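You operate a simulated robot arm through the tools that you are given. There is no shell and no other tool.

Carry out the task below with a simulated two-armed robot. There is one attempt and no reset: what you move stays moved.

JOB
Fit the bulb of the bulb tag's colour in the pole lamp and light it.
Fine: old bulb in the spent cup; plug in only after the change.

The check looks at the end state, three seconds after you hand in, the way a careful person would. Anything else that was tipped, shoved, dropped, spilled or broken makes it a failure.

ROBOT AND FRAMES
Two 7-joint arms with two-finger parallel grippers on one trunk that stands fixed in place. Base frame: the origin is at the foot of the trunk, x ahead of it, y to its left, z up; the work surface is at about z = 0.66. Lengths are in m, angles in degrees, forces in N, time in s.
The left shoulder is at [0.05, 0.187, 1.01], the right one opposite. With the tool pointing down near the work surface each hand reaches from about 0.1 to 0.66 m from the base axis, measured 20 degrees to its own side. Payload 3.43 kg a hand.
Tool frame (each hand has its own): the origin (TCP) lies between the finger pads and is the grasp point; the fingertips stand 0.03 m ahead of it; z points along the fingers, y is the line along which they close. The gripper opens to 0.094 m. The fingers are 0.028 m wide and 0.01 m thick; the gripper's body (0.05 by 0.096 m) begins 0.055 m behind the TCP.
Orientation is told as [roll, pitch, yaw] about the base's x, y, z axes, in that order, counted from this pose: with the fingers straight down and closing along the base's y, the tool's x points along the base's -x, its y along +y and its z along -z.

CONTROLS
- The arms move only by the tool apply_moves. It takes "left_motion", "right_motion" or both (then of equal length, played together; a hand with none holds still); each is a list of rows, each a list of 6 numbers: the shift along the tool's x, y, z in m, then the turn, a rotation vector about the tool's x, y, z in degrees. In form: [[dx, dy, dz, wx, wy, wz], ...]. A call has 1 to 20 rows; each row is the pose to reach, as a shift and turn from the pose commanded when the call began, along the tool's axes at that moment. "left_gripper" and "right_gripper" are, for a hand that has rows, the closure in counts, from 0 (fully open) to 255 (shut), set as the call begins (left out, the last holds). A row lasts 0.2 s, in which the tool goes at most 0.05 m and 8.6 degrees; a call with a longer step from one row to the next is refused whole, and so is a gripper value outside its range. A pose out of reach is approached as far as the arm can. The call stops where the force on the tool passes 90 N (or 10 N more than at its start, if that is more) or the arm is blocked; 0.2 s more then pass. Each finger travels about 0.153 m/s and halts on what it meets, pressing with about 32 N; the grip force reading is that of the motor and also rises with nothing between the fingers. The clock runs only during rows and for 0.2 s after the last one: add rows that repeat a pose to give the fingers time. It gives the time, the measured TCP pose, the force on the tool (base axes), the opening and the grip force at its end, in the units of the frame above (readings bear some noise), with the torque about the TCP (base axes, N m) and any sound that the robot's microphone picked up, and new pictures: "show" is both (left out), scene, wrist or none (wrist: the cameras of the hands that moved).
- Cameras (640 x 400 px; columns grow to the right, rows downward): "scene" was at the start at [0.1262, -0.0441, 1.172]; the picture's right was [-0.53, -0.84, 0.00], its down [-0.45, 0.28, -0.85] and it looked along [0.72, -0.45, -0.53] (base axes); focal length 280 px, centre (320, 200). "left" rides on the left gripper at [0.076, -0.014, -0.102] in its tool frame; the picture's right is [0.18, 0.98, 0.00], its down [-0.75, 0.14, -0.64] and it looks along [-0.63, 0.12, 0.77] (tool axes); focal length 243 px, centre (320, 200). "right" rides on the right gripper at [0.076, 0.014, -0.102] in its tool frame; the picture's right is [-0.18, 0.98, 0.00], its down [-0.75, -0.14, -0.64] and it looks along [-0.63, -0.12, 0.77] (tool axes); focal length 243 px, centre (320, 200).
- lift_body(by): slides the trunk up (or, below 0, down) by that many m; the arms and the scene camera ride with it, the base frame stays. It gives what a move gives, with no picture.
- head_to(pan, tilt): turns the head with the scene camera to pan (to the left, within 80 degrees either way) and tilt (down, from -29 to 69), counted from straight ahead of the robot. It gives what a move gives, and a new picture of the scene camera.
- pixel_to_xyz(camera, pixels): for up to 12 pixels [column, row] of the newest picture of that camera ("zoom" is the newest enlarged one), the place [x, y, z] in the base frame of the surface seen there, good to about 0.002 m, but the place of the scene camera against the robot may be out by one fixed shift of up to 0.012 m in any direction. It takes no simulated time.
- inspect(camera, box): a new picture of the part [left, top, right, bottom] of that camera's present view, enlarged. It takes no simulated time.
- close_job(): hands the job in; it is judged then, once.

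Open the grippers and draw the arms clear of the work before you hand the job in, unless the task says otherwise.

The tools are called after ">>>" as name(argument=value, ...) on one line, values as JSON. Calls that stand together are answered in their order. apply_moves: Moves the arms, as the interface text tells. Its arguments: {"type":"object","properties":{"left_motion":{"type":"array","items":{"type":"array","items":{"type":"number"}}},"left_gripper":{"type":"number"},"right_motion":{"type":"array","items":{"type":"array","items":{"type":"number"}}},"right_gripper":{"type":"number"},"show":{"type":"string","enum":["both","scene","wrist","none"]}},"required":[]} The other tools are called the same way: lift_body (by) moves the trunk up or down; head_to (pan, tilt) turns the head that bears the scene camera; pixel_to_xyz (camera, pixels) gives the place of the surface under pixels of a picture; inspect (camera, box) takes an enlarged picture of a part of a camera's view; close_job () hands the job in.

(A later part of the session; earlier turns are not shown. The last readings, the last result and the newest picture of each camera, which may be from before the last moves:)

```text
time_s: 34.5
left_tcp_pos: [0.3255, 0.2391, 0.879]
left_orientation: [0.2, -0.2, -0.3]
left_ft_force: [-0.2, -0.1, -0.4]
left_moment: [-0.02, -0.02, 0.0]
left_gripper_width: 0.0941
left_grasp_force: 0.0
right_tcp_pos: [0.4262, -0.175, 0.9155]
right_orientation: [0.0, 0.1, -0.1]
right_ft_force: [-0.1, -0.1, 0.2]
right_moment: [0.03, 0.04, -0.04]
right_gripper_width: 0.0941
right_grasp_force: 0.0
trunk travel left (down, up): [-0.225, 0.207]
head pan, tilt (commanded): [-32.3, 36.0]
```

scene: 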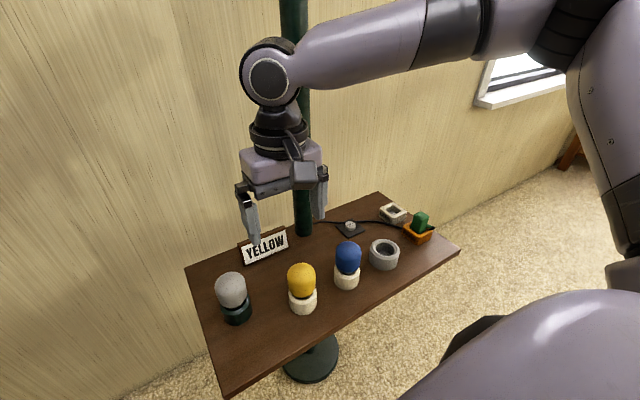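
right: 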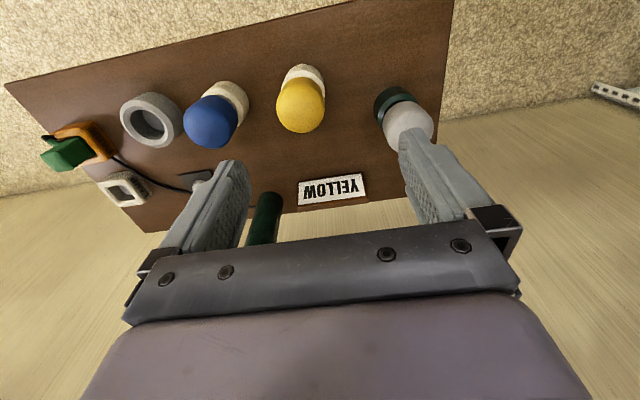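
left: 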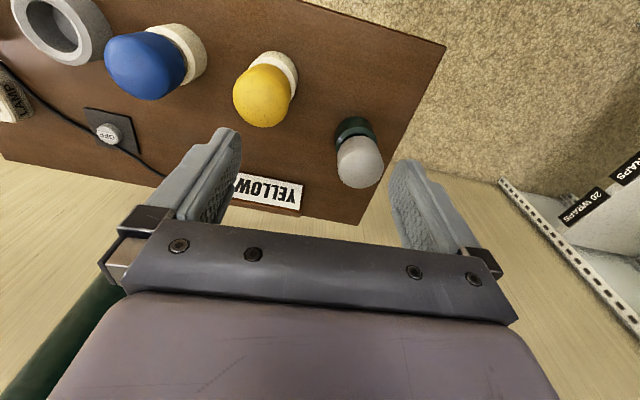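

Nothing was disturbed; the wrist joint is about 0.19 m above the TCP, so a 30° tilt of the right hand would gain what it lacks. First I send the right hand out and bring the left hand over the grey bulb to see how it is held.

>>> apply_moves(left_motion=[[-0.019, -0.04, -0.01, 0, 0, 0], [-0.038, -0.08, -0.02, 0, 0, 0], [-0.057, -0.12, -0.02, 0, 0, 0], [-0.076, -0.16, -0.02, 0, 0, 0], [-0.095, -0.2, -0.02, 0, 0, 0], [-0.114, -0.24, -0.02, 0, 0, 0], [-0.133, -0.28, -0.02, 0, 0, 0], [-0.152, -0.319, -0.01, 0, 0, 0], [-0.152, -0.319, 0.0, 0, 0, 0], [-0.152, -0.319, 0.0, 0, 0, 0]], right_motion=[[0.01, -0.04, -0.005, 0, 0, 0], [0.02, -0.08, -0.01, 0, 0, 0], [0.03, -0.12, -0.02, 0, 0, 0], [0.04, -0.16, -0.03, 0, 0, 0], [0.05, -0.2, -0.03, 0, 0, 0], [0.06, -0.24, -0.03, 0, 0, 0], [0.07, -0.27, -0.03, 0, 0, 0], [0.08, -0.27, -0.03, 0, 0, 0], [0.08, -0.27, -0.03, 0, 0, 0], [0.08, -0.27, -0.03, 0, 0, 0]], left_gripper=0)

```text
time_s: 36.7
left_tcp_pos: [0.4747, -0.0794, 0.8771]
left_orientation: [0.2, -0.1, -0.3]
left_ft_force: [0.2, 0.4, -0.1]
left_moment: [-0.03, -0.03, 0.01]
left_gripper_width: 0.0937
left_grasp_force: 0.0
right_tcp_pos: [0.3452, -0.4455, 0.9436]
right_orientation: [0.0, 0.0, -0.1]
right_ft_force: [-0.3, 0.4, -0.1]
right_moment: [0.01, 0.02, 0.0]
right_gripper_width: 0.0943
right_grasp_force: 0.0
trunk travel left (down, up): [-0.225, 0.207]
head pan, tilt (commanded): [-32.3, 36.0]
```

scene: 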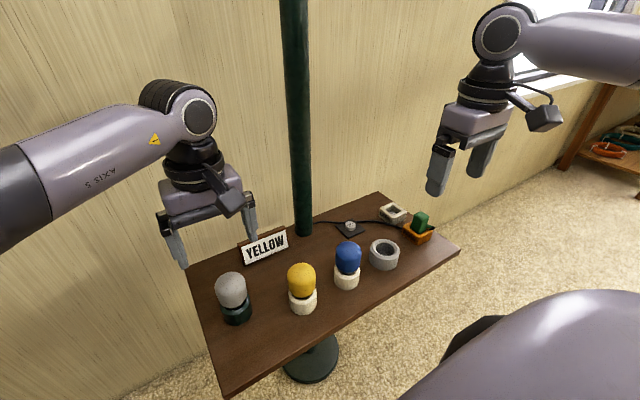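
right: 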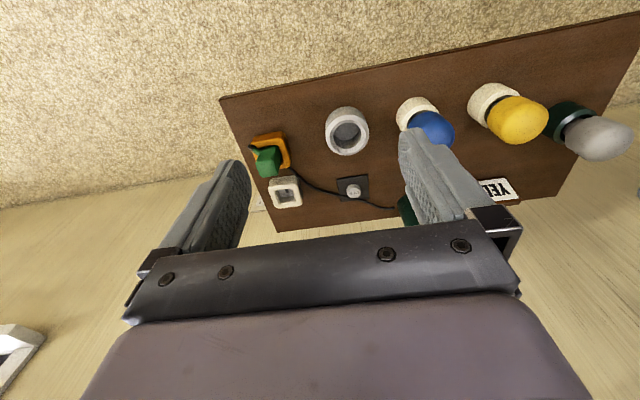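
left: 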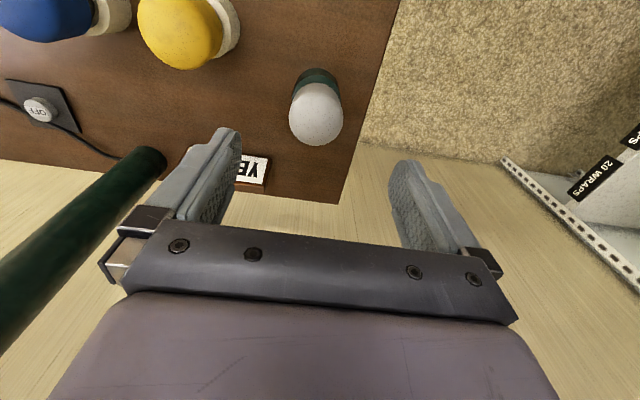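

The grey bulb shows at (316,110) in the left wrist view, between the finger tracks. I zoom in to measure its centre and edges.

>>> inspect(camera="left", box=[276, 60, 356, 160])

>>> pixel_to_xyz(camera="left", pixels=[[291, 110], [341, 110], [293, 115], [339, 115], [316, 90], [316, 143], [316, 120], [316, 130], [318, 72], [300, 78], [337, 78], [318, 80]])

```text
4.00 times, centred on (316, 110) of left
```

zoom: 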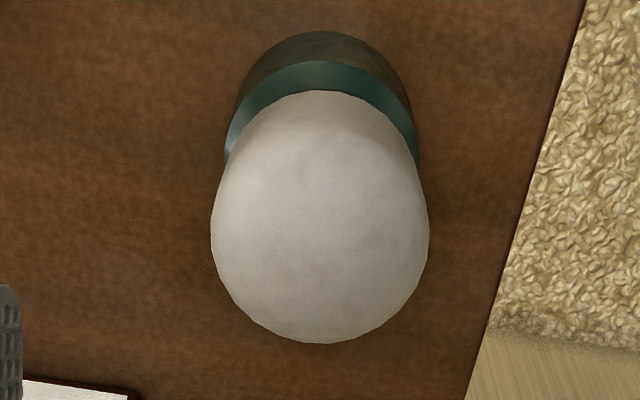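

```text
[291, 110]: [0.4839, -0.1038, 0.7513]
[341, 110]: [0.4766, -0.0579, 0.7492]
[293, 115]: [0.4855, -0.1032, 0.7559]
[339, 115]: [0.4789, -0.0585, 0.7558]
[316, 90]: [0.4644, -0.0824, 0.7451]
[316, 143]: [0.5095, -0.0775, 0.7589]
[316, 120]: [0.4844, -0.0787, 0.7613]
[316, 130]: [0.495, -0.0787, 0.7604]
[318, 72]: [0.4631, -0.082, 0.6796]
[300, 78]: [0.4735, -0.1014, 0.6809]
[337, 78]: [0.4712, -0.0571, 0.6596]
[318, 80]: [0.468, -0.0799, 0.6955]
```

The grey bulb's centre is about (0.484, -0.081), diameter ≈ 0.047. I descend with the open left hand to TCP z ≈ 0.74.

>>> apply_moves(left_motion=[[-0.009, -0.0015, 0.03, 0, 0, 0], [-0.009, -0.0015, 0.06, 0, 0, 0], [-0.009, -0.0015, 0.09, 0, 0, 0], [-0.009, -0.0015, 0.115, 0, 0, 0], [-0.009, -0.0015, 0.137, 0, 0, 0], [-0.009, -0.0015, 0.137, 0, 0, 0]])

```text
time_s: 38.1
left_tcp_pos: [0.484, -0.0801, 0.7391]
left_orientation: [0.2, -0.1, -0.3]
left_ft_force: [0.0, -0.1, 0.2]
left_moment: [-0.01, -0.01, -0.03]
left_gripper_width: 0.094
left_grasp_force: 0.0
right_tcp_pos: [0.3444, -0.4447, 0.9447]
right_orientation: [-0.1, 0.0, -0.1]
right_ft_force: [0.5, 0.3, 0.6]
right_moment: [-0.03, 0.01, 0.0]
right_gripper_width: 0.0941
right_grasp_force: 0.0
trunk travel left (down, up): [-0.225, 0.207]
head pan, tilt (commanded): [-32.3, 36.0]
```

scene: 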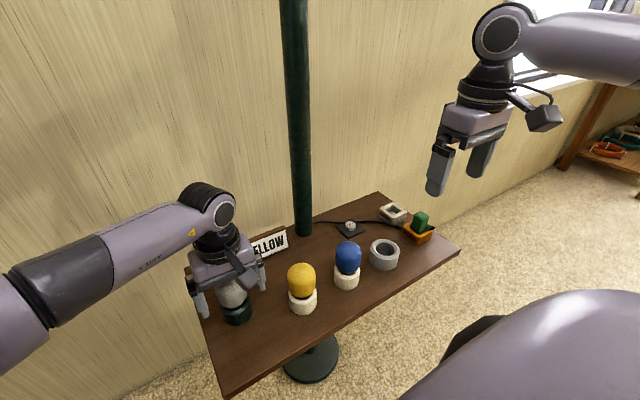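
left: 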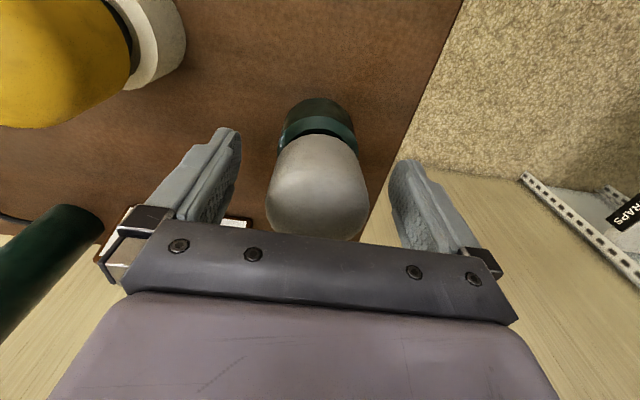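

The bulb sits centred between the fingers at (318,190). I close the left gripper on it and look at the readings.

>>> apply_moves(left_motion=[[0, 0, 0, 0, 0, 0], [0, 0, 0, 0, 0, 0], [0, 0, 0, 0, 0, 0], [0, 0, 0, 0, 0, 0]], left_gripper=200, show="wrist")

```text
time_s: 39.1
left_tcp_pos: [0.4826, -0.0792, 0.7385]
left_orientation: [0.2, -0.1, -0.2]
left_ft_force: [-0.4, -0.9, 0.2]
left_moment: [0.02, 0.0, -0.03]
left_gripper_width: 0.0554
left_grasp_force: 32.2
right_tcp_pos: [0.3464, -0.4454, 0.944]
right_orientation: [0.0, 0.0, -0.1]
right_ft_force: [0.0, 0.7, 0.5]
right_moment: [0.0, 0.03, 0.0]
right_gripper_width: 0.0939
right_grasp_force: 0.0
trunk travel left (down, up): [-0.225, 0.207]
head pan, tilt (commanded): [-32.3, 36.0]
```

left: 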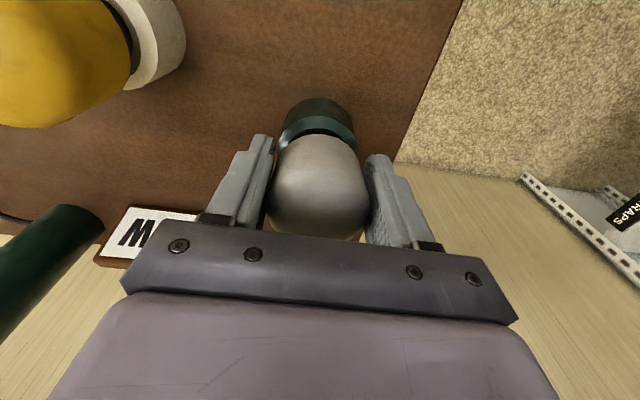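

Gripped at 0.055 m with 32 N. I test a tiny 4 mm lift to see if the bulb pulls straight out or is screwed in.

>>> apply_moves(left_motion=[[0, 0, -0.002, 0, 0, 0], [0, 0, -0.004, 0, 0, 0], [0, 0, -0.004, 0, 0, 0]], show="wrist")

```text
time_s: 39.9
left_tcp_pos: [0.484, -0.0804, 0.7442]
left_orientation: [0.2, -0.1, -0.3]
left_ft_force: [0.8, -0.2, 0.2]
left_moment: [0.02, -0.02, 0.03]
left_gripper_width: 0.0552
left_grasp_force: 32.0
right_tcp_pos: [0.3449, -0.4461, 0.9441]
right_orientation: [0.0, -0.1, -0.1]
right_ft_force: [0.1, 0.7, -1.1]
right_moment: [0.03, 0.01, -0.01]
right_gripper_width: 0.0941
right_grasp_force: 0.1
trunk travel left (down, up): [-0.225, 0.207]
head pan, tilt (commanded): [-32.3, 36.0]
```

left: 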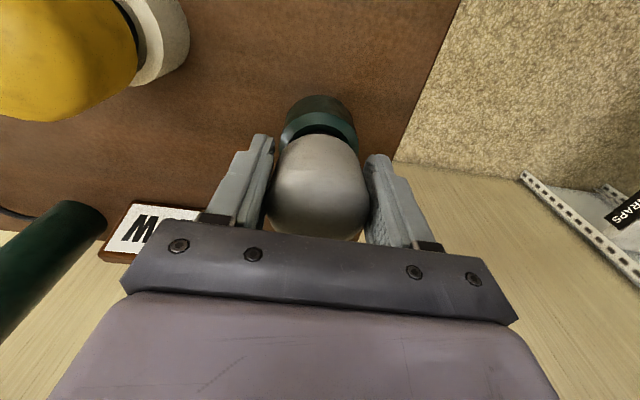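

The bulb lifts freely with no force, so it's a plain pull-out fit. I set it back down and release, then check whether the tilted right hand can reach it.

>>> apply_moves(left_motion=[[0, 0, 0.002, 0, 0, 0], [0, 0, 0.004, 0, 0, 0], [0, 0, 0.0045, 0, 0, 0], [0, 0, 0.0045, 0, 0, 0]], show="none")

```text
time_s: 40.9
left_tcp_pos: [0.4842, -0.0801, 0.74]
left_orientation: [0.0, -0.1, -0.4]
left_ft_force: [-0.7, -0.1, -1.5]
left_moment: [0.02, -0.01, 0.0]
left_gripper_width: 0.0553
left_grasp_force: 32.2
right_tcp_pos: [0.3446, -0.4441, 0.9441]
right_orientation: [0.0, 0.0, -0.1]
right_ft_force: [0.2, -0.5, 0.3]
right_moment: [0.03, 0.04, -0.01]
right_gripper_width: 0.0942
right_grasp_force: 0.1
trunk travel left (down, up): [-0.225, 0.207]
head pan, tilt (commanded): [-32.3, 36.0]
```

The bulb is back down. I open the left gripper, rise and withdraw to the left.

>>> apply_moves(left_motion=[[0, 0, 0, 0, 0, 0], [0, 0, 0, 0, 0, 0], [0, 0, -0.03, 0, 0, 0], [0, 0, -0.07, 0, 0, 0], [0, 0, -0.11, 0, 0, 0], [0, 0, -0.15, 0, 0, 0], [0.02, 0.04, -0.17, 0, 0, 0], [0.04, 0.08, -0.18, 0, 0, 0], [0.06, 0.12, -0.19, 0, 0, 0], [0.08, 0.16, -0.2, 0, 0, 0], [0.1, 0.2, -0.2, 0, 0, 0], [0.12, 0.24, -0.2, 0, 0, 0], [0.14, 0.28, -0.2, 0, 0, 0], [0.16, 0.32, -0.2, 0, 0, 0]], left_gripper=0, show="both")

```text
time_s: 43.9
left_tcp_pos: [0.3218, 0.2383, 0.9424]
left_orientation: [0.3, -0.2, -0.2]
left_ft_force: [-0.4, -0.2, -0.3]
left_moment: [0.01, 0.0, 0.02]
left_gripper_width: 0.0939
left_grasp_force: 0.1
right_tcp_pos: [0.3461, -0.4452, 0.9455]
right_orientation: [0.0, -0.1, -0.1]
right_ft_force: [-0.2, 0.1, 0.7]
right_moment: [-0.01, 0.0, -0.02]
right_gripper_width: 0.0943
right_grasp_force: 0.0
trunk travel left (down, up): [-0.225, 0.207]
head pan, tilt (commanded): [-32.3, 36.0]
```

scene: 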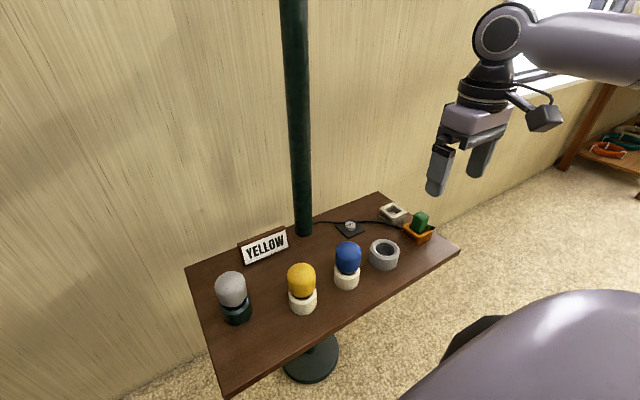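
left: 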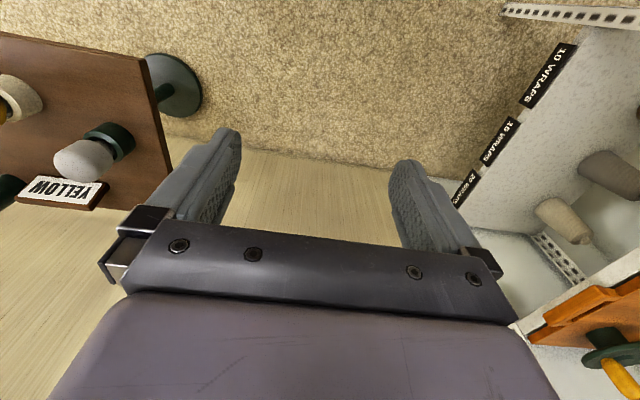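

The right hand stands clear. I turn it in place by -90° yaw, so that the fingers close along x and the wrist camera comes to the +y side, before tilting.

>>> apply_moves(right_motion=[[0, 0, 0, 0, 0, 8], [0, 0, 0, 0, 0, 16], [0, 0, 0, 0, 0, 24], [0, 0, 0, 0, 0, 32], [0, 0, 0, 0, 0, 40], [0, 0, 0, 0, 0, 48], [0, 0, 0, 0, 0, 56], [0, 0, 0, 0, 0, 64], [0, 0, 0, 0, 0, 72], [0, 0, 0, 0, 0, 80], [0, 0, 0, 0, 0, 88], [0, 0, 0, 0, 0, 90], [0, 0, 0, 0, 0, 90]], show="scene")

```text
time_s: 46.7
left_tcp_pos: [0.3225, 0.2367, 0.9427]
left_orientation: [0.2, -0.1, -0.3]
left_ft_force: [-0.2, -0.1, -0.3]
left_moment: [0.04, 0.01, 0.0]
left_gripper_width: 0.094
left_grasp_force: 0.0
right_tcp_pos: [0.3461, -0.4454, 0.944]
right_orientation: [0.0, -0.1, -90.2]
right_ft_force: [-0.1, 0.0, -0.5]
right_moment: [0.02, 0.0, 0.01]
right_gripper_width: 0.0941
right_grasp_force: 0.0
trunk travel left (down, up): [-0.225, 0.207]
head pan, tilt (commanded): [-32.3, 36.0]
```

scene: 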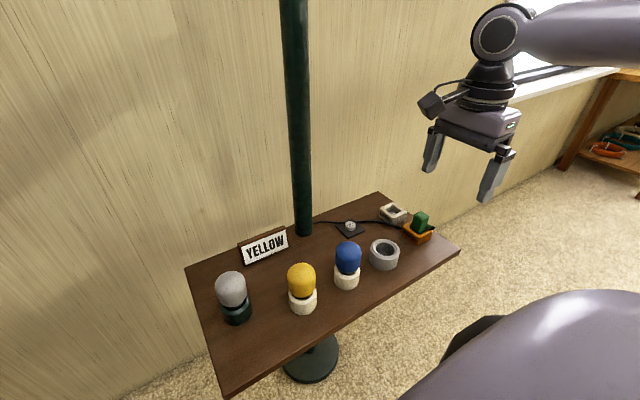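

Yaw -90° reached without trouble. Now I tilt the fingers 35° towards +y while carrying the hand high (z ≈ 0.92) toward the lamp.

>>> apply_moves(right_motion=[[0.04, 0.015, 0, 0, 7, 0], [0.08, 0.03, 0.0, 0, 14, 0], [0.12, 0.045, 0.0, 0, 21, 0], [0.16, 0.06, 0.0, 0, 28, 0], [0.2, 0.075, 0.0, 0, 35, 0], [0.24, 0.09, 0.0, 0, 35, 0], [0.28, 0.105, 0.01, 0, 35, 0], [0.32, 0.12, 0.02, 0, 35, 0], [0.35, 0.135, 0.03, 0, 35, 0], [0.36, 0.138, 0.03, 0, 35, 0], [0.36, 0.138, 0.03, 0, 35, 0]])

```text
time_s: 49.1
left_tcp_pos: [0.323, 0.2384, 0.9424]
left_orientation: [0.3, -0.1, -0.3]
left_ft_force: [0.3, 0.9, -0.2]
left_moment: [0.02, 0.0, 0.01]
left_gripper_width: 0.0939
left_grasp_force: 0.2
right_tcp_pos: [0.4823, -0.0877, 0.9128]
right_orientation: [0.0, 35.0, -90.1]
right_ft_force: [0.7, 1.3, 0.5]
right_moment: [-0.03, 0.01, 0.0]
right_gripper_width: 0.094
right_grasp_force: 0.0
trunk travel left (down, up): [-0.225, 0.207]
head pan, tilt (commanded): [-32.3, 36.0]
```

scene: 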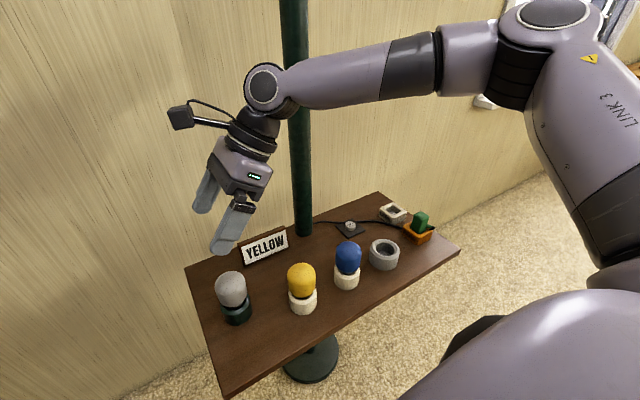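
right: 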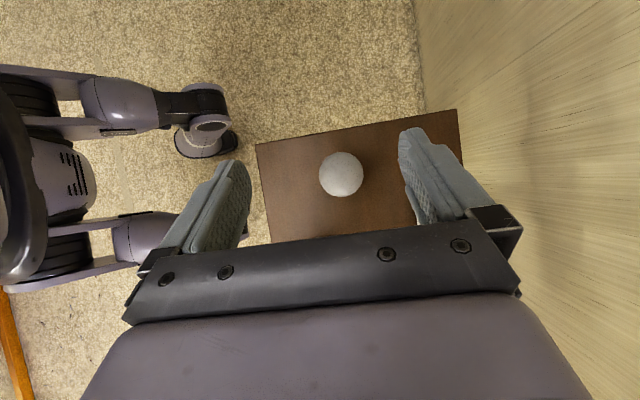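

The tilted right hand reaches (0.482, -0.088, 0.913) well, and its camera now looks almost straight down on the grey bulb at (341,175). I measure the bulb's edges from this view.

>>> pixel_to_xyz(camera="right", pixels=[[341, 175], [321, 175], [361, 175], [341, 155], [341, 194], [331, 165], [352, 185]])

>>> inspect(camera="right", box=[290, 130, 390, 220])

```text
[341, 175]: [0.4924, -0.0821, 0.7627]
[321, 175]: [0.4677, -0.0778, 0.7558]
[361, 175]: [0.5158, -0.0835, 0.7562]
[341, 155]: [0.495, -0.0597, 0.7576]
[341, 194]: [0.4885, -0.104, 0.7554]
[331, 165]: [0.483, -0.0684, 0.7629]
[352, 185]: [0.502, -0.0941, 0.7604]
```

```text
4.44 times, centred on (340, 175) of right
```

zoom: 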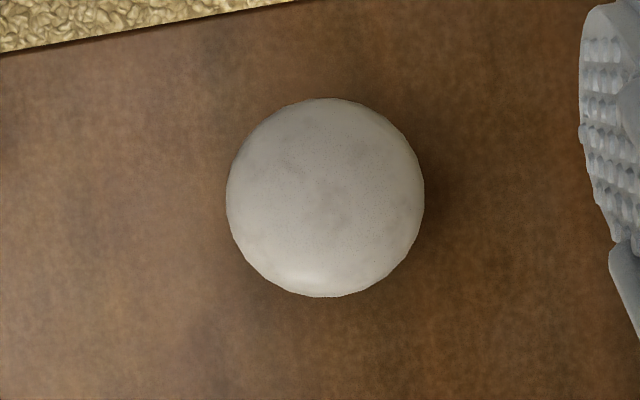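

The grey bulb's centre is at about (0.490, -0.0815), 0.05 wide, top 0.764. I descend vertically with the tilted open hand to TCP z ≈ 0.742.

>>> apply_moves(right_motion=[[-0.0123, 0.0075, 0.028, 0, 0, 0], [-0.0353, 0.0075, 0.0608, 0, 0, 0], [-0.0582, 0.0075, 0.0935, 0, 0, 0], [-0.0754, 0.0075, 0.1181, 0, 0, 0], [-0.0933, 0.0075, 0.1435, 0, 0, 0], [-0.0933, 0.0075, 0.1435, 0, 0, 0]])

```text
time_s: 50.5
left_tcp_pos: [0.323, 0.2376, 0.9431]
left_orientation: [0.2, -0.1, -0.3]
left_ft_force: [-0.7, -0.5, -0.3]
left_moment: [0.01, 0.02, 0.01]
left_gripper_width: 0.0943
left_grasp_force: 0.0
right_tcp_pos: [0.4573, -0.1203, 0.7839]
right_orientation: [0.8, 35.1, -89.8]
right_ft_force: [4.5, -3.9, 17.4]
right_moment: [0.26, -0.93, -0.29]
right_gripper_width: 0.0943
right_grasp_force: 0.1
right hand out of reach, approached as far as the arm can: row 1, 2, 3, 4, 5, 6
trunk travel left (down, up): [-0.225, 0.207]
head pan, tilt (commanded): [-32.3, 36.0]
```

scene: 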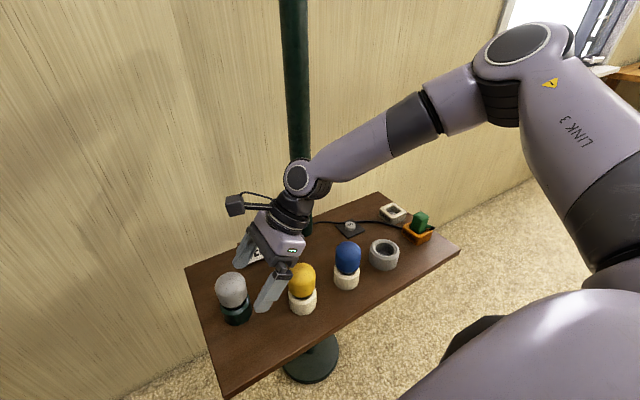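
right: 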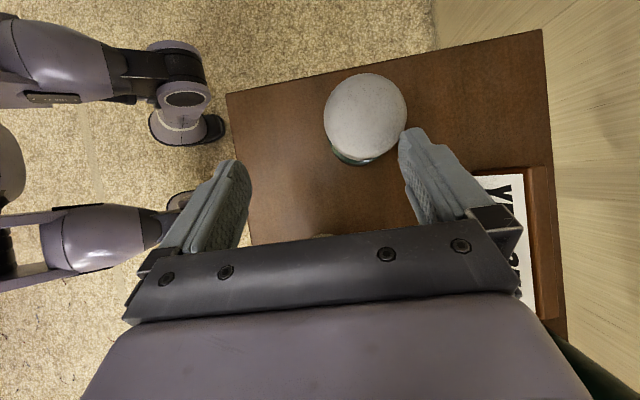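

The arm couldn't follow; it drifted to (0.457, -0.120, 0.784) and reads 17 N upward, so something is touched. I rise straight up at once and check.

>>> apply_moves(right_motion=[[0.0115, 0, -0.0164, 0, 0, 0], [0.0344, 0, -0.0491, 0, 0, 0], [0.0574, 0, -0.0819, 0, 0, 0], [0.0804, 0, -0.1147, 0, 0, 0]])

```text
time_s: 51.5
left_tcp_pos: [0.3228, 0.2387, 0.9424]
left_orientation: [0.2, -0.1, -0.2]
left_ft_force: [-1.3, -0.3, 0.9]
left_moment: [0.01, 0.01, 0.0]
left_gripper_width: 0.0939
left_grasp_force: 0.0
right_tcp_pos: [0.4512, -0.1196, 0.9224]
right_orientation: [0.1, 35.0, -90.0]
right_ft_force: [-0.5, 0.2, 0.6]
right_moment: [-0.02, 0.0, 0.04]
right_gripper_width: 0.0943
right_grasp_force: 0.1
trunk travel left (down, up): [-0.225, 0.207]
head pan, tilt (commanded): [-32.3, 36.0]
```

scene: 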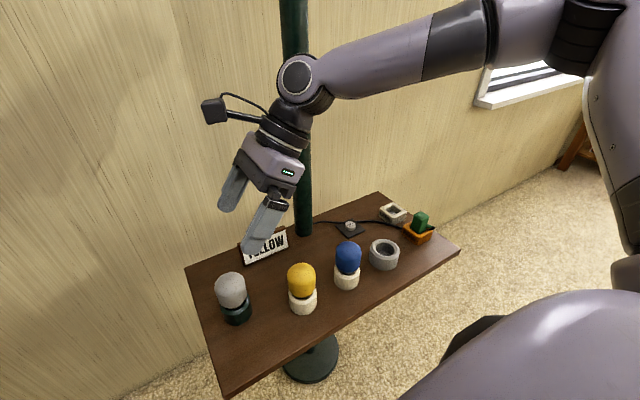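
right: 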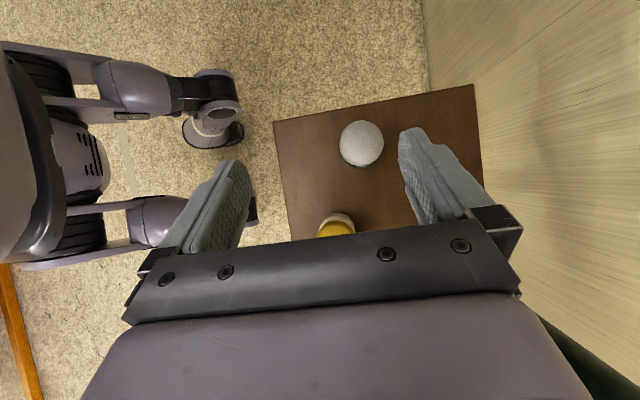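

All bulbs and the sign are still in place. Since the reach improves when the hand is higher relative to the shoulder, I'll line the hand up over the grey bulb at z ≈ 0.935 and then lower the trunk to make the descent.

>>> apply_moves(right_motion=[[0.0192, 0.0195, 0.0058, 0, 0, 0], [0.0383, 0.039, 0.0115, 0, 0, 0], [0.0383, 0.039, 0.0115, 0, 0, 0]])

```text
time_s: 52.3
left_tcp_pos: [0.3233, 0.238, 0.9418]
left_orientation: [0.2, -0.1, -0.3]
left_ft_force: [0.8, 0.8, 0.0]
left_moment: [0.0, 0.0, 0.0]
left_gripper_width: 0.0939
left_grasp_force: 0.1
right_tcp_pos: [0.4934, -0.0841, 0.9364]
right_orientation: [0.0, 34.9, -90.1]
right_ft_force: [0.5, -0.1, -0.9]
right_moment: [-0.01, -0.03, -0.02]
right_gripper_width: 0.094
right_grasp_force: 0.0
trunk travel left (down, up): [-0.225, 0.207]
head pan, tilt (commanded): [-32.3, 36.0]
```

scene: 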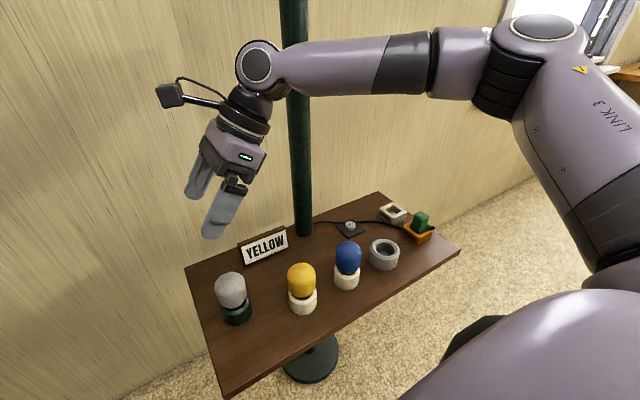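
right: 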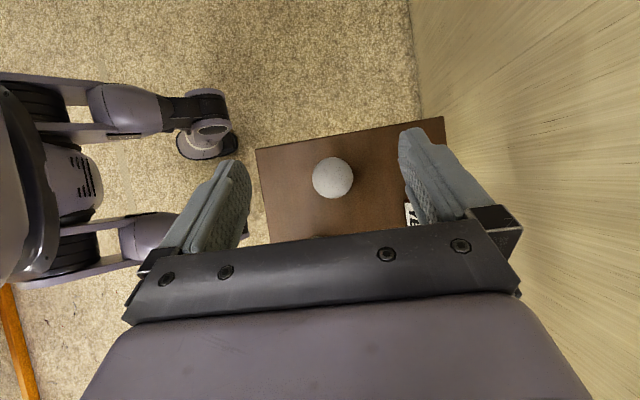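

It reached (0.493, -0.084, 0.936). I re-measure the bulb's centre from this view at (332,178).

>>> pixel_to_xyz(camera="right", pixels=[[332, 178], [313, 178], [351, 178], [332, 158], [332, 197]])

>>> inspect(camera="right", box=[282, 138, 382, 218])

```text
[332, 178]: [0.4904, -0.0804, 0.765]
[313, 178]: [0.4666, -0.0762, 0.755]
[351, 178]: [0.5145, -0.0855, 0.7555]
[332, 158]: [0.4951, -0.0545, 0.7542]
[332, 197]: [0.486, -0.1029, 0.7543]
```

```text
5.00 times, centred on (332, 178) of right
```

zoom: 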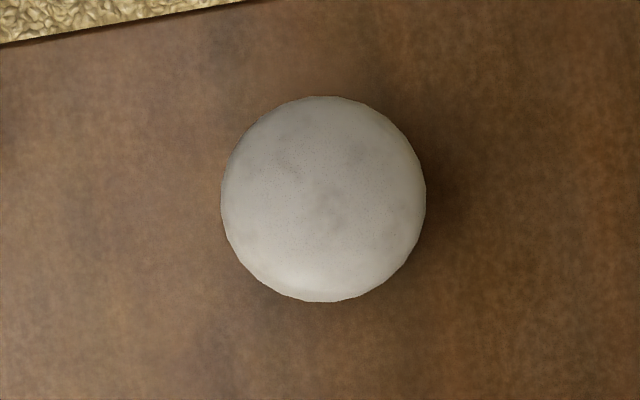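

The bulb is centred at (0.4906, -0.080). I nudge the hand 3 mm to line up, and next will lower the trunk in stages.

>>> apply_moves(right_motion=[[0.0025, -0.0028, 0.0017, 0, 0, 0], [0.0025, -0.0028, 0.0017, 0, 0, 0]], show="none")

```text
time_s: 52.9
left_tcp_pos: [0.324, 0.2384, 0.9426]
left_orientation: [0.2, 0.0, -0.3]
left_ft_force: [0.1, 0.0, 0.1]
left_moment: [-0.01, 0.01, 0.0]
left_gripper_width: 0.0937
left_grasp_force: 0.1
right_tcp_pos: [0.4876, -0.0822, 0.935]
right_orientation: [0.1, 35.0, -90.1]
right_ft_force: [0.6, 0.9, 0.3]
right_moment: [-0.01, 0.02, -0.01]
right_gripper_width: 0.0941
right_grasp_force: 0.0
trunk travel left (down, up): [-0.225, 0.207]
head pan, tilt (commanded): [-32.3, 36.0]
```

The hand is now at (0.488, -0.082, 0.935) over the bulb. I lower the trunk 0.12 m, which keeps the fingertips above the bulb top.

>>> lift_body(by=-0.12)

>>> apply_moves(right_motion=[[0, 0, 0, 0, 0, 0]])

```text
time_s: 54.4
left_tcp_pos: [0.3229, 0.2376, 0.8223]
left_orientation: [0.2, -0.2, -0.3]
left_ft_force: [0.2, 0.0, -0.5]
left_moment: [0.03, -0.01, 0.03]
left_gripper_width: 0.0939
left_grasp_force: 0.0
right_tcp_pos: [0.4884, -0.0802, 0.8149]
right_orientation: [0.2, 35.0, -90.0]
right_ft_force: [1.2, 0.0, -0.5]
right_moment: [-0.02, 0.0, -0.01]
right_gripper_width: 0.0942
right_grasp_force: 0.0
trunk travel left (down, up): [-0.105, 0.327]
head pan, tilt (commanded): [-32.3, 36.0]
```

```text
time_s: 54.8
left_tcp_pos: [0.322, 0.2371, 0.8218]
left_orientation: [0.2, -0.1, -0.3]
left_ft_force: [-0.1, 0.6, 1.6]
left_moment: [-0.01, -0.03, 0.03]
left_gripper_width: 0.0938
left_grasp_force: 0.1
right_tcp_pos: [0.4893, -0.0818, 0.8162]
right_orientation: [0.0, 35.0, -90.0]
right_ft_force: [-0.8, -1.0, -0.4]
right_moment: [-0.01, 0.0, 0.03]
right_gripper_width: 0.0944
right_grasp_force: 0.0
trunk travel left (down, up): [-0.105, 0.327]
head pan, tilt (commanded): [-32.3, 36.0]
```

scene: 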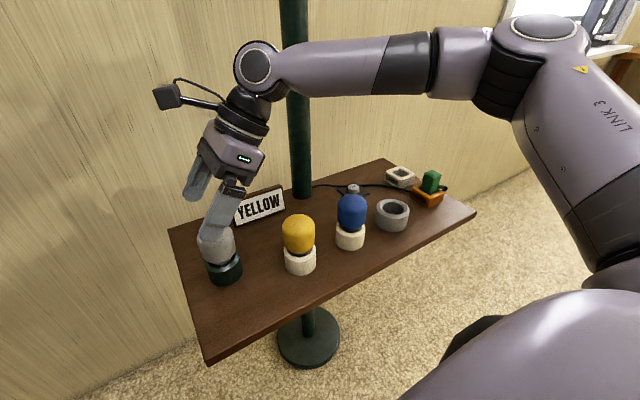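
right: 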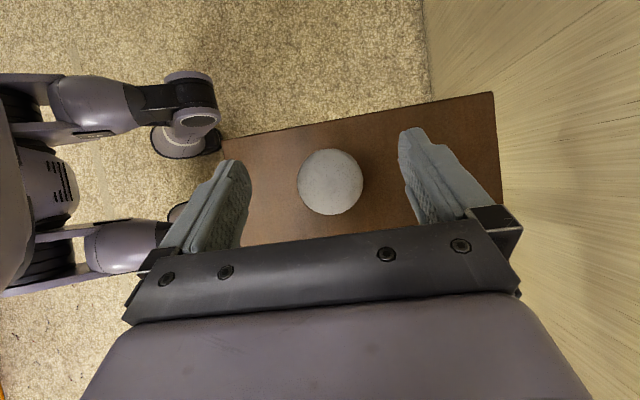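

Aligned: the bulb at (330,181) lies between the fingers and nothing else is near. I lower another 0.072 m to bring the fingers round it.

>>> lift_body(by=-0.072)

>>> apply_moves(right_motion=[[0, 0, 0, 0, 0, 0]])

```text
time_s: 55.9
left_tcp_pos: [0.3225, 0.237, 0.7502]
left_orientation: [0.1, -0.1, -0.3]
left_ft_force: [0.1, -1.0, -0.4]
left_moment: [0.0, -0.01, 0.01]
left_gripper_width: 0.0941
left_grasp_force: 0.1
right_tcp_pos: [0.4889, -0.0804, 0.7439]
right_orientation: [0.1, 34.9, -89.9]
right_ft_force: [-0.8, -0.4, 0.0]
right_moment: [0.01, 0.0, -0.02]
right_gripper_width: 0.0937
right_grasp_force: 0.1
trunk travel left (down, up): [-0.033, 0.399]
head pan, tilt (commanded): [-32.3, 36.0]
```

```text
time_s: 56.3
left_tcp_pos: [0.3226, 0.2368, 0.749]
left_orientation: [0.2, -0.1, -0.3]
left_ft_force: [0.7, 0.3, 0.9]
left_moment: [-0.02, 0.0, -0.03]
left_gripper_width: 0.0941
left_grasp_force: 0.0
right_tcp_pos: [0.4876, -0.0815, 0.7449]
right_orientation: [0.1, 35.0, -90.0]
right_ft_force: [0.0, -0.6, 0.4]
right_moment: [0.02, 0.01, -0.04]
right_gripper_width: 0.0939
right_grasp_force: 0.0
trunk travel left (down, up): [-0.033, 0.399]
head pan, tilt (commanded): [-32.3, 36.0]
```

scene: 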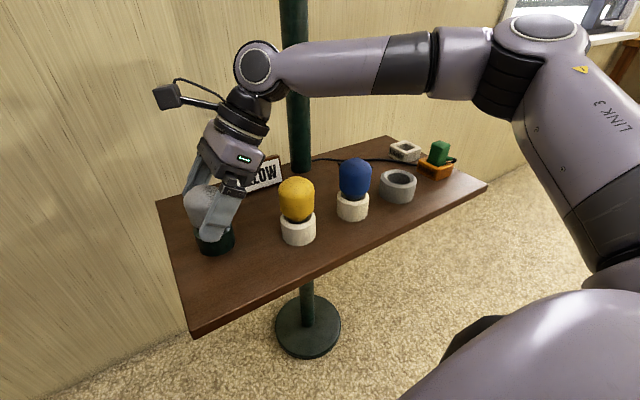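
right: 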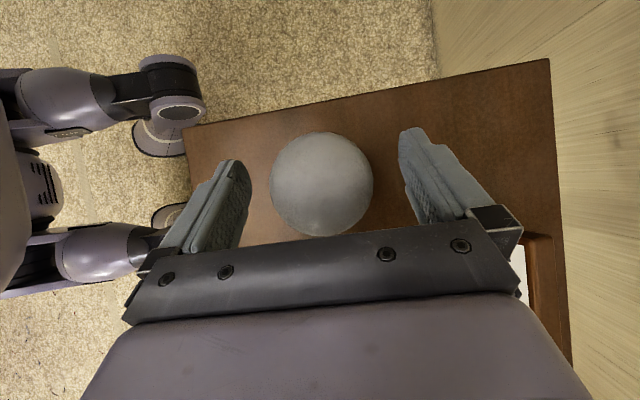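

The bulb (321,184) is centred between the fingers with no contact force. I close the right gripper.

>>> apply_moves(right_motion=[[0, 0, 0, 0, 0, 0], [0, 0, 0, 0, 0, 0], [0, 0, 0, 0, 0, 0], [0, 0, 0, 0, 0, 0]], right_gripper=200)

```text
time_s: 57.3
left_tcp_pos: [0.3226, 0.2368, 0.7506]
left_orientation: [0.3, 0.0, -0.2]
left_ft_force: [0.7, -0.4, -0.9]
left_moment: [-0.02, 0.0, -0.01]
left_gripper_width: 0.0937
left_grasp_force: 0.0
right_tcp_pos: [0.4881, -0.0809, 0.7439]
right_orientation: [0.1, 35.1, -90.0]
right_ft_force: [1.0, -0.3, 1.4]
right_moment: [0.01, -0.02, -0.01]
right_gripper_width: 0.056
right_grasp_force: 31.8
trunk travel left (down, up): [-0.033, 0.399]
head pan, tilt (commanded): [-32.3, 36.0]
```

scene: 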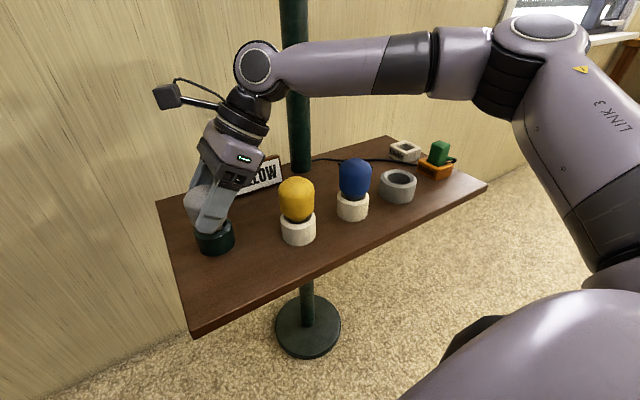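
right: 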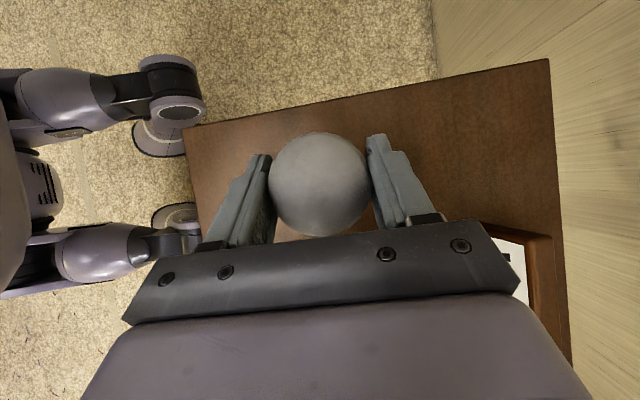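

Gripped at 0.056 m. I lift the bulb out by raising the trunk, first 0.05 m to check it comes free.

>>> lift_body(by=0.05)

>>> apply_moves(right_motion=[[0, 0, 0, 0, 0, 0]])

```text
time_s: 58.2
left_tcp_pos: [0.3228, 0.237, 0.8001]
left_orientation: [0.3, -0.1, -0.3]
left_ft_force: [-0.3, 0.8, -0.9]
left_moment: [0.03, 0.04, -0.01]
left_gripper_width: 0.0941
left_grasp_force: 0.0
right_tcp_pos: [0.4906, -0.0805, 0.7958]
right_orientation: [0.5, 35.2, -90.0]
right_ft_force: [8.6, -1.3, 7.5]
right_moment: [-0.06, -0.31, -0.08]
right_gripper_width: 0.0244
right_grasp_force: 3.3
trunk travel left (down, up): [-0.083, 0.349]
head pan, tilt (commanded): [-32.3, 36.0]
```

```text
time_s: 58.6
left_tcp_pos: [0.3228, 0.2393, 0.8003]
left_orientation: [0.2, -0.1, -0.3]
left_ft_force: [-0.2, -0.3, 1.5]
left_moment: [-0.01, -0.02, 0.02]
left_gripper_width: 0.094
left_grasp_force: 0.1
right_tcp_pos: [0.4899, -0.0812, 0.7962]
right_orientation: [0.4, 35.1, -89.9]
right_ft_force: [11.0, -0.9, 10.6]
right_moment: [0.08, -0.37, -0.08]
right_gripper_width: 0.0251
right_grasp_force: 4.3
trunk travel left (down, up): [-0.083, 0.349]
head pan, tilt (commanded): [-32.3, 36.0]
```

scene: 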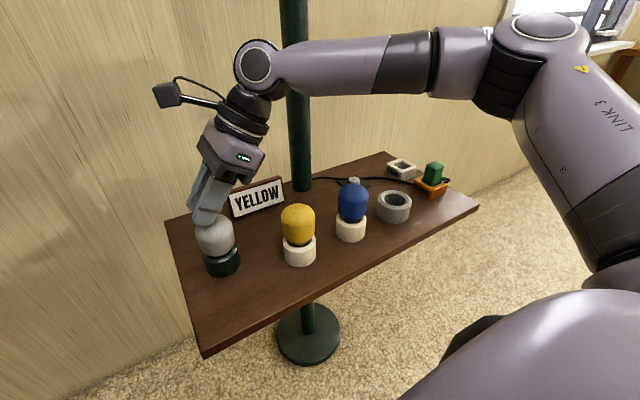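
right: 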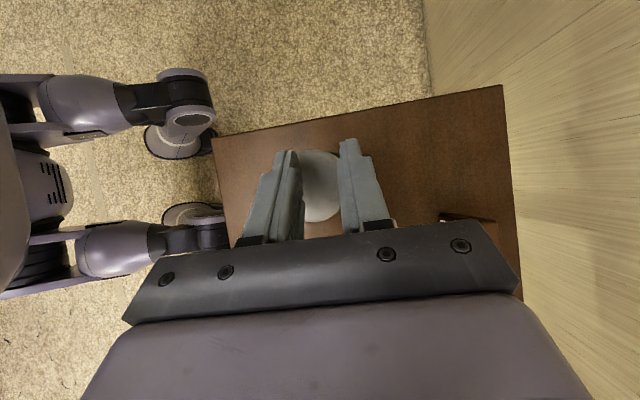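

The bulb stayed in the holder and the fingers slipped up its dome (width now 0.025), so it is held fast and must need a twist. I open the right gripper and raise the trunk clear.

>>> apply_moves(right_motion=[[0, 0, 0, 0, 0, 0], [0, 0, 0, 0, 0, 0], [0, 0, 0, 0, 0, 0]], right_gripper=0, show="scene")

>>> lift_body(by=0.14)

>>> apply_moves(right_motion=[[0, 0, 0, 0, 0, 0]])

```text
time_s: 59.4
left_tcp_pos: [0.3229, 0.2378, 0.8003]
left_orientation: [0.1, -0.1, -0.3]
left_ft_force: [1.2, 0.3, -0.8]
left_moment: [-0.03, 0.01, -0.03]
left_gripper_width: 0.0941
left_grasp_force: 0.2
right_tcp_pos: [0.4888, -0.0811, 0.793]
right_orientation: [-0.1, 35.0, -90.1]
right_ft_force: [-0.5, -0.2, -0.2]
right_moment: [0.01, 0.01, -0.01]
right_gripper_width: 0.0941
right_grasp_force: 0.0
trunk travel left (down, up): [-0.083, 0.349]
head pan, tilt (commanded): [-32.3, 36.0]
```

scene: 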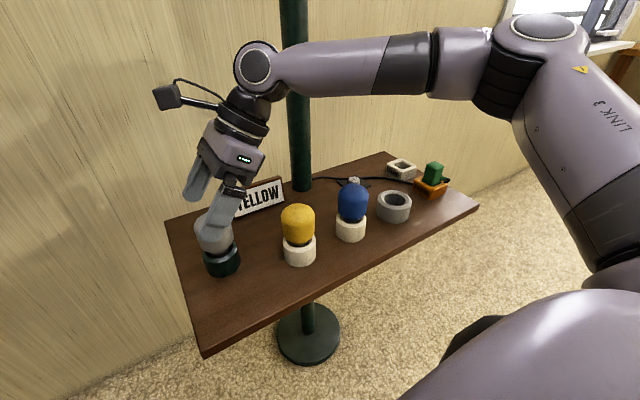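

```text
time_s: 61.1
left_tcp_pos: [0.3239, 0.238, 0.9405]
left_orientation: [0.2, -0.1, -0.3]
left_ft_force: [-0.2, -0.1, 0.0]
left_moment: [-0.03, 0.0, 0.03]
left_gripper_width: 0.0941
left_grasp_force: 0.2
right_tcp_pos: [0.4886, -0.0819, 0.9332]
right_orientation: [-0.1, 34.9, -90.1]
right_ft_force: [-0.4, -0.1, -0.1]
right_moment: [0.02, 0.02, -0.02]
right_gripper_width: 0.094
right_grasp_force: 0.1
trunk travel left (down, up): [-0.223, 0.209]
head pan, tilt (commanded): [-32.3, 36.0]
```

```text
time_s: 61.5
left_tcp_pos: [0.3246, 0.2387, 0.9395]
left_orientation: [0.2, -0.1, -0.2]
left_ft_force: [0.4, -0.8, 0.4]
left_moment: [0.03, 0.01, 0.03]
left_gripper_width: 0.0943
left_grasp_force: 0.1
right_tcp_pos: [0.4891, -0.0814, 0.9341]
right_orientation: [0.1, 35.0, -90.0]
right_ft_force: [-0.1, -0.1, 0.2]
right_moment: [-0.02, -0.01, 0.01]
right_gripper_width: 0.0936
right_grasp_force: 0.1
trunk travel left (down, up): [-0.223, 0.209]
head pan, tilt (commanded): [-32.3, 36.0]
```

scene: 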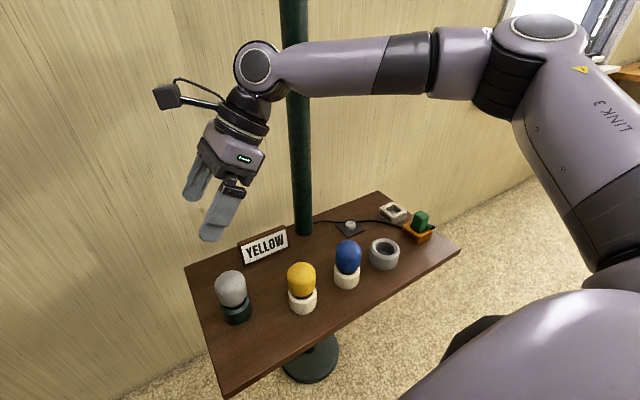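
right: 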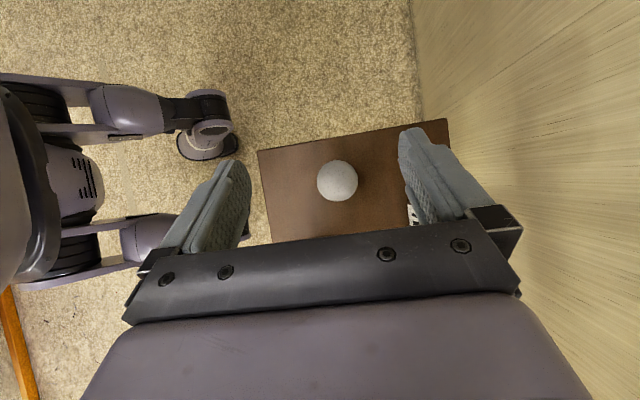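

The grey bulb is still seated and upright at (337,181). I take the right hand away and will use the left hand, upright, to find out how the bulb releases.

>>> apply_moves(right_motion=[[-0.034, -0.0125, -0.0237, 0, 0, 0], [-0.068, -0.025, -0.0473, 0, 0, 0], [-0.101, -0.0375, -0.071, 0, 0, 0], [-0.135, -0.05, -0.0946, 0, 0, 0], [-0.169, -0.0625, -0.118, 0, 0, 0], [-0.203, -0.075, -0.142, 0, 0, 0], [-0.236, -0.0875, -0.1655, 0, 0, 0], [-0.27, -0.1, -0.189, 0, 0, 0], [-0.27, -0.1, -0.189, 0, 0, 0]], show="none")

```text
time_s: 63.5
left_tcp_pos: [0.3231, 0.2379, 0.9392]
left_orientation: [0.2, -0.1, -0.4]
left_ft_force: [0.1, 0.5, 0.4]
left_moment: [0.01, 0.0, 0.01]
left_gripper_width: 0.0942
left_grasp_force: 0.0
right_tcp_pos: [0.3884, -0.4125, 0.9337]
right_orientation: [-0.1, 35.0, -90.0]
right_ft_force: [0.2, -0.5, 0.1]
right_moment: [0.03, 0.03, 0.03]
right_gripper_width: 0.0941
right_grasp_force: 0.2
trunk travel left (down, up): [-0.223, 0.209]
head pan, tilt (commanded): [-32.3, 36.0]
```

Now the left hand goes over the grey bulb at (0.490, -0.080) and down to TCP z ≈ 0.738.

>>> apply_moves(left_motion=[[-0.02, -0.04, 0, 0, 0, 0], [-0.04, -0.08, 0, 0, 0, 0], [-0.06, -0.12, 0, 0, 0, 0], [-0.08, -0.16, 0, 0, 0, 0], [-0.1, -0.2, 0, 0, 0, 0], [-0.12, -0.24, 0, 0, 0, 0], [-0.14, -0.28, 0, 0, 0, 0], [-0.166, -0.317, 0.0, 0, 0, 0], [-0.166, -0.317, 0.045, 0, 0, 0], [-0.166, -0.317, 0.09, 0, 0, 0], [-0.166, -0.317, 0.13, 0, 0, 0], [-0.166, -0.317, 0.165, 0, 0, 0], [-0.166, -0.317, 0.2, 0, 0, 0], [-0.166, -0.317, 0.2, 0, 0, 0]], left_gripper=0)

```text
time_s: 66.5
left_tcp_pos: [0.4889, -0.0761, 0.7417]
left_orientation: [0.2, -0.1, -0.4]
left_ft_force: [0.3, 0.1, -1.0]
left_moment: [0.01, -0.02, 0.0]
left_gripper_width: 0.0942
left_grasp_force: 0.1
right_tcp_pos: [0.3881, -0.4117, 0.934]
right_orientation: [0.1, 35.1, -90.1]
right_ft_force: [-0.4, 1.1, 0.6]
right_moment: [-0.01, -0.04, -0.04]
right_gripper_width: 0.094
right_grasp_force: 0.0
trunk travel left (down, up): [-0.223, 0.209]
head pan, tilt (commanded): [-32.3, 36.0]
```

scene: 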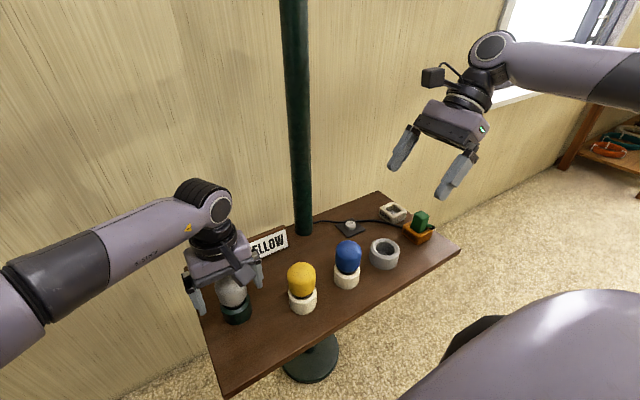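
left: 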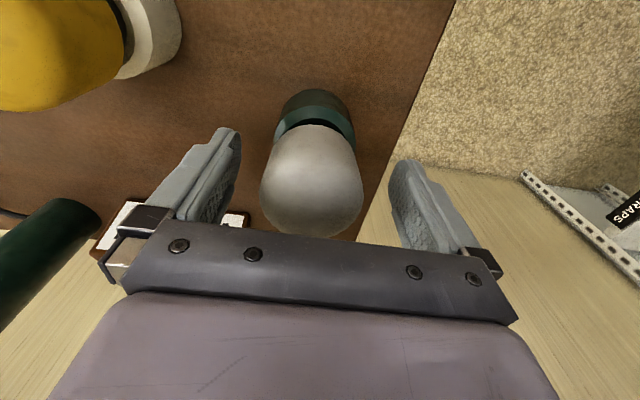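

The bulb at (311,185) is about 4 mm off the finger midline, so I shift -0.004 in y and then close.

>>> apply_moves(left_motion=[[0, -0.004, 0.003, 0, 0, 0], [0, -0.004, 0.003, 0, 0, 0]], show="none")

>>> apply_moves(left_motion=[[0, 0, 0, 0, 0, 0], [0, 0, 0, 0, 0, 0], [0, 0, 0, 0, 0, 0]], left_gripper=255, show="wrist")

```text
time_s: 67.1
left_tcp_pos: [0.4879, -0.0822, 0.7367]
left_orientation: [0.2, -0.1, -0.3]
left_ft_force: [-0.1, -0.3, -0.1]
left_moment: [0.02, 0.03, -0.04]
left_gripper_width: 0.0941
left_grasp_force: 0.1
right_tcp_pos: [0.3884, -0.4121, 0.9339]
right_orientation: [0.0, 35.0, -90.0]
right_ft_force: [0.2, 0.1, -0.7]
right_moment: [-0.02, -0.01, 0.03]
right_gripper_width: 0.0941
right_grasp_force: 0.1
trunk travel left (down, up): [-0.223, 0.209]
head pan, tilt (commanded): [-32.3, 36.0]
```

```text
time_s: 67.9
left_tcp_pos: [0.4882, -0.0815, 0.7374]
left_orientation: [0.3, -0.2, -0.3]
left_ft_force: [0.9, 0.2, -0.5]
left_moment: [0.02, -0.02, 0.0]
left_gripper_width: 0.0536
left_grasp_force: 32.0
right_tcp_pos: [0.3875, -0.412, 0.9346]
right_orientation: [-0.1, 35.1, -90.1]
right_ft_force: [-0.1, 0.7, -0.2]
right_moment: [0.01, -0.05, 0.02]
right_gripper_width: 0.0942
right_grasp_force: 0.0
trunk travel left (down, up): [-0.223, 0.209]
head pan, tilt (commanded): [-32.3, 36.0]
```

left: 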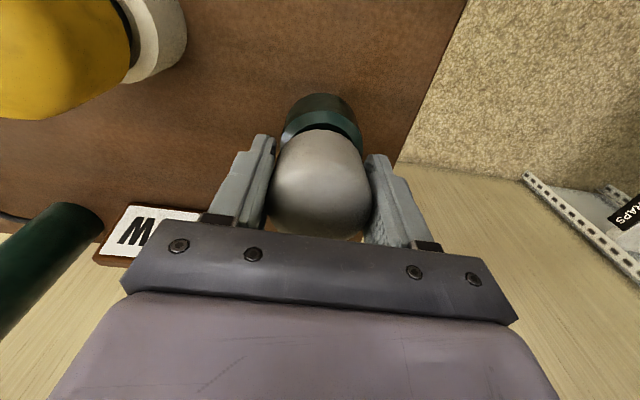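

Gripped upright at 0.0536 m. I try a small unscrewing twist (16° counter-clockwise from above) and read the torque and height.

>>> apply_moves(left_motion=[[0, 0, 0, 0, 0, -8], [0, 0, 0, 0, 0, -16], [0, 0, 0, 0, 0, -16]], show="wrist")

```text
time_s: 68.7
left_tcp_pos: [0.4867, -0.0822, 0.7369]
left_orientation: [0.1, -0.1, 15.7]
left_ft_force: [-1.4, -0.2, 3.5]
left_moment: [-0.04, 0.11, -0.03]
left_gripper_width: 0.0537
left_grasp_force: 32.1
right_tcp_pos: [0.3877, -0.4115, 0.9353]
right_orientation: [0.1, 35.1, -90.0]
right_ft_force: [-0.2, -0.1, 0.1]
right_moment: [-0.05, -0.01, 0.0]
right_gripper_width: 0.0938
right_grasp_force: 0.1
trunk travel left (down, up): [-0.223, 0.209]
head pan, tilt (commanded): [-32.3, 36.0]
```

left: 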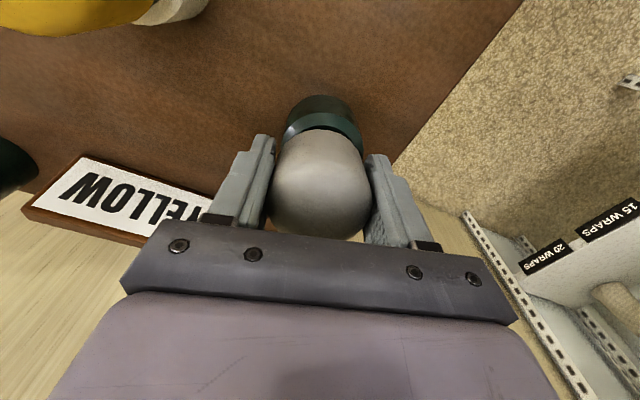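

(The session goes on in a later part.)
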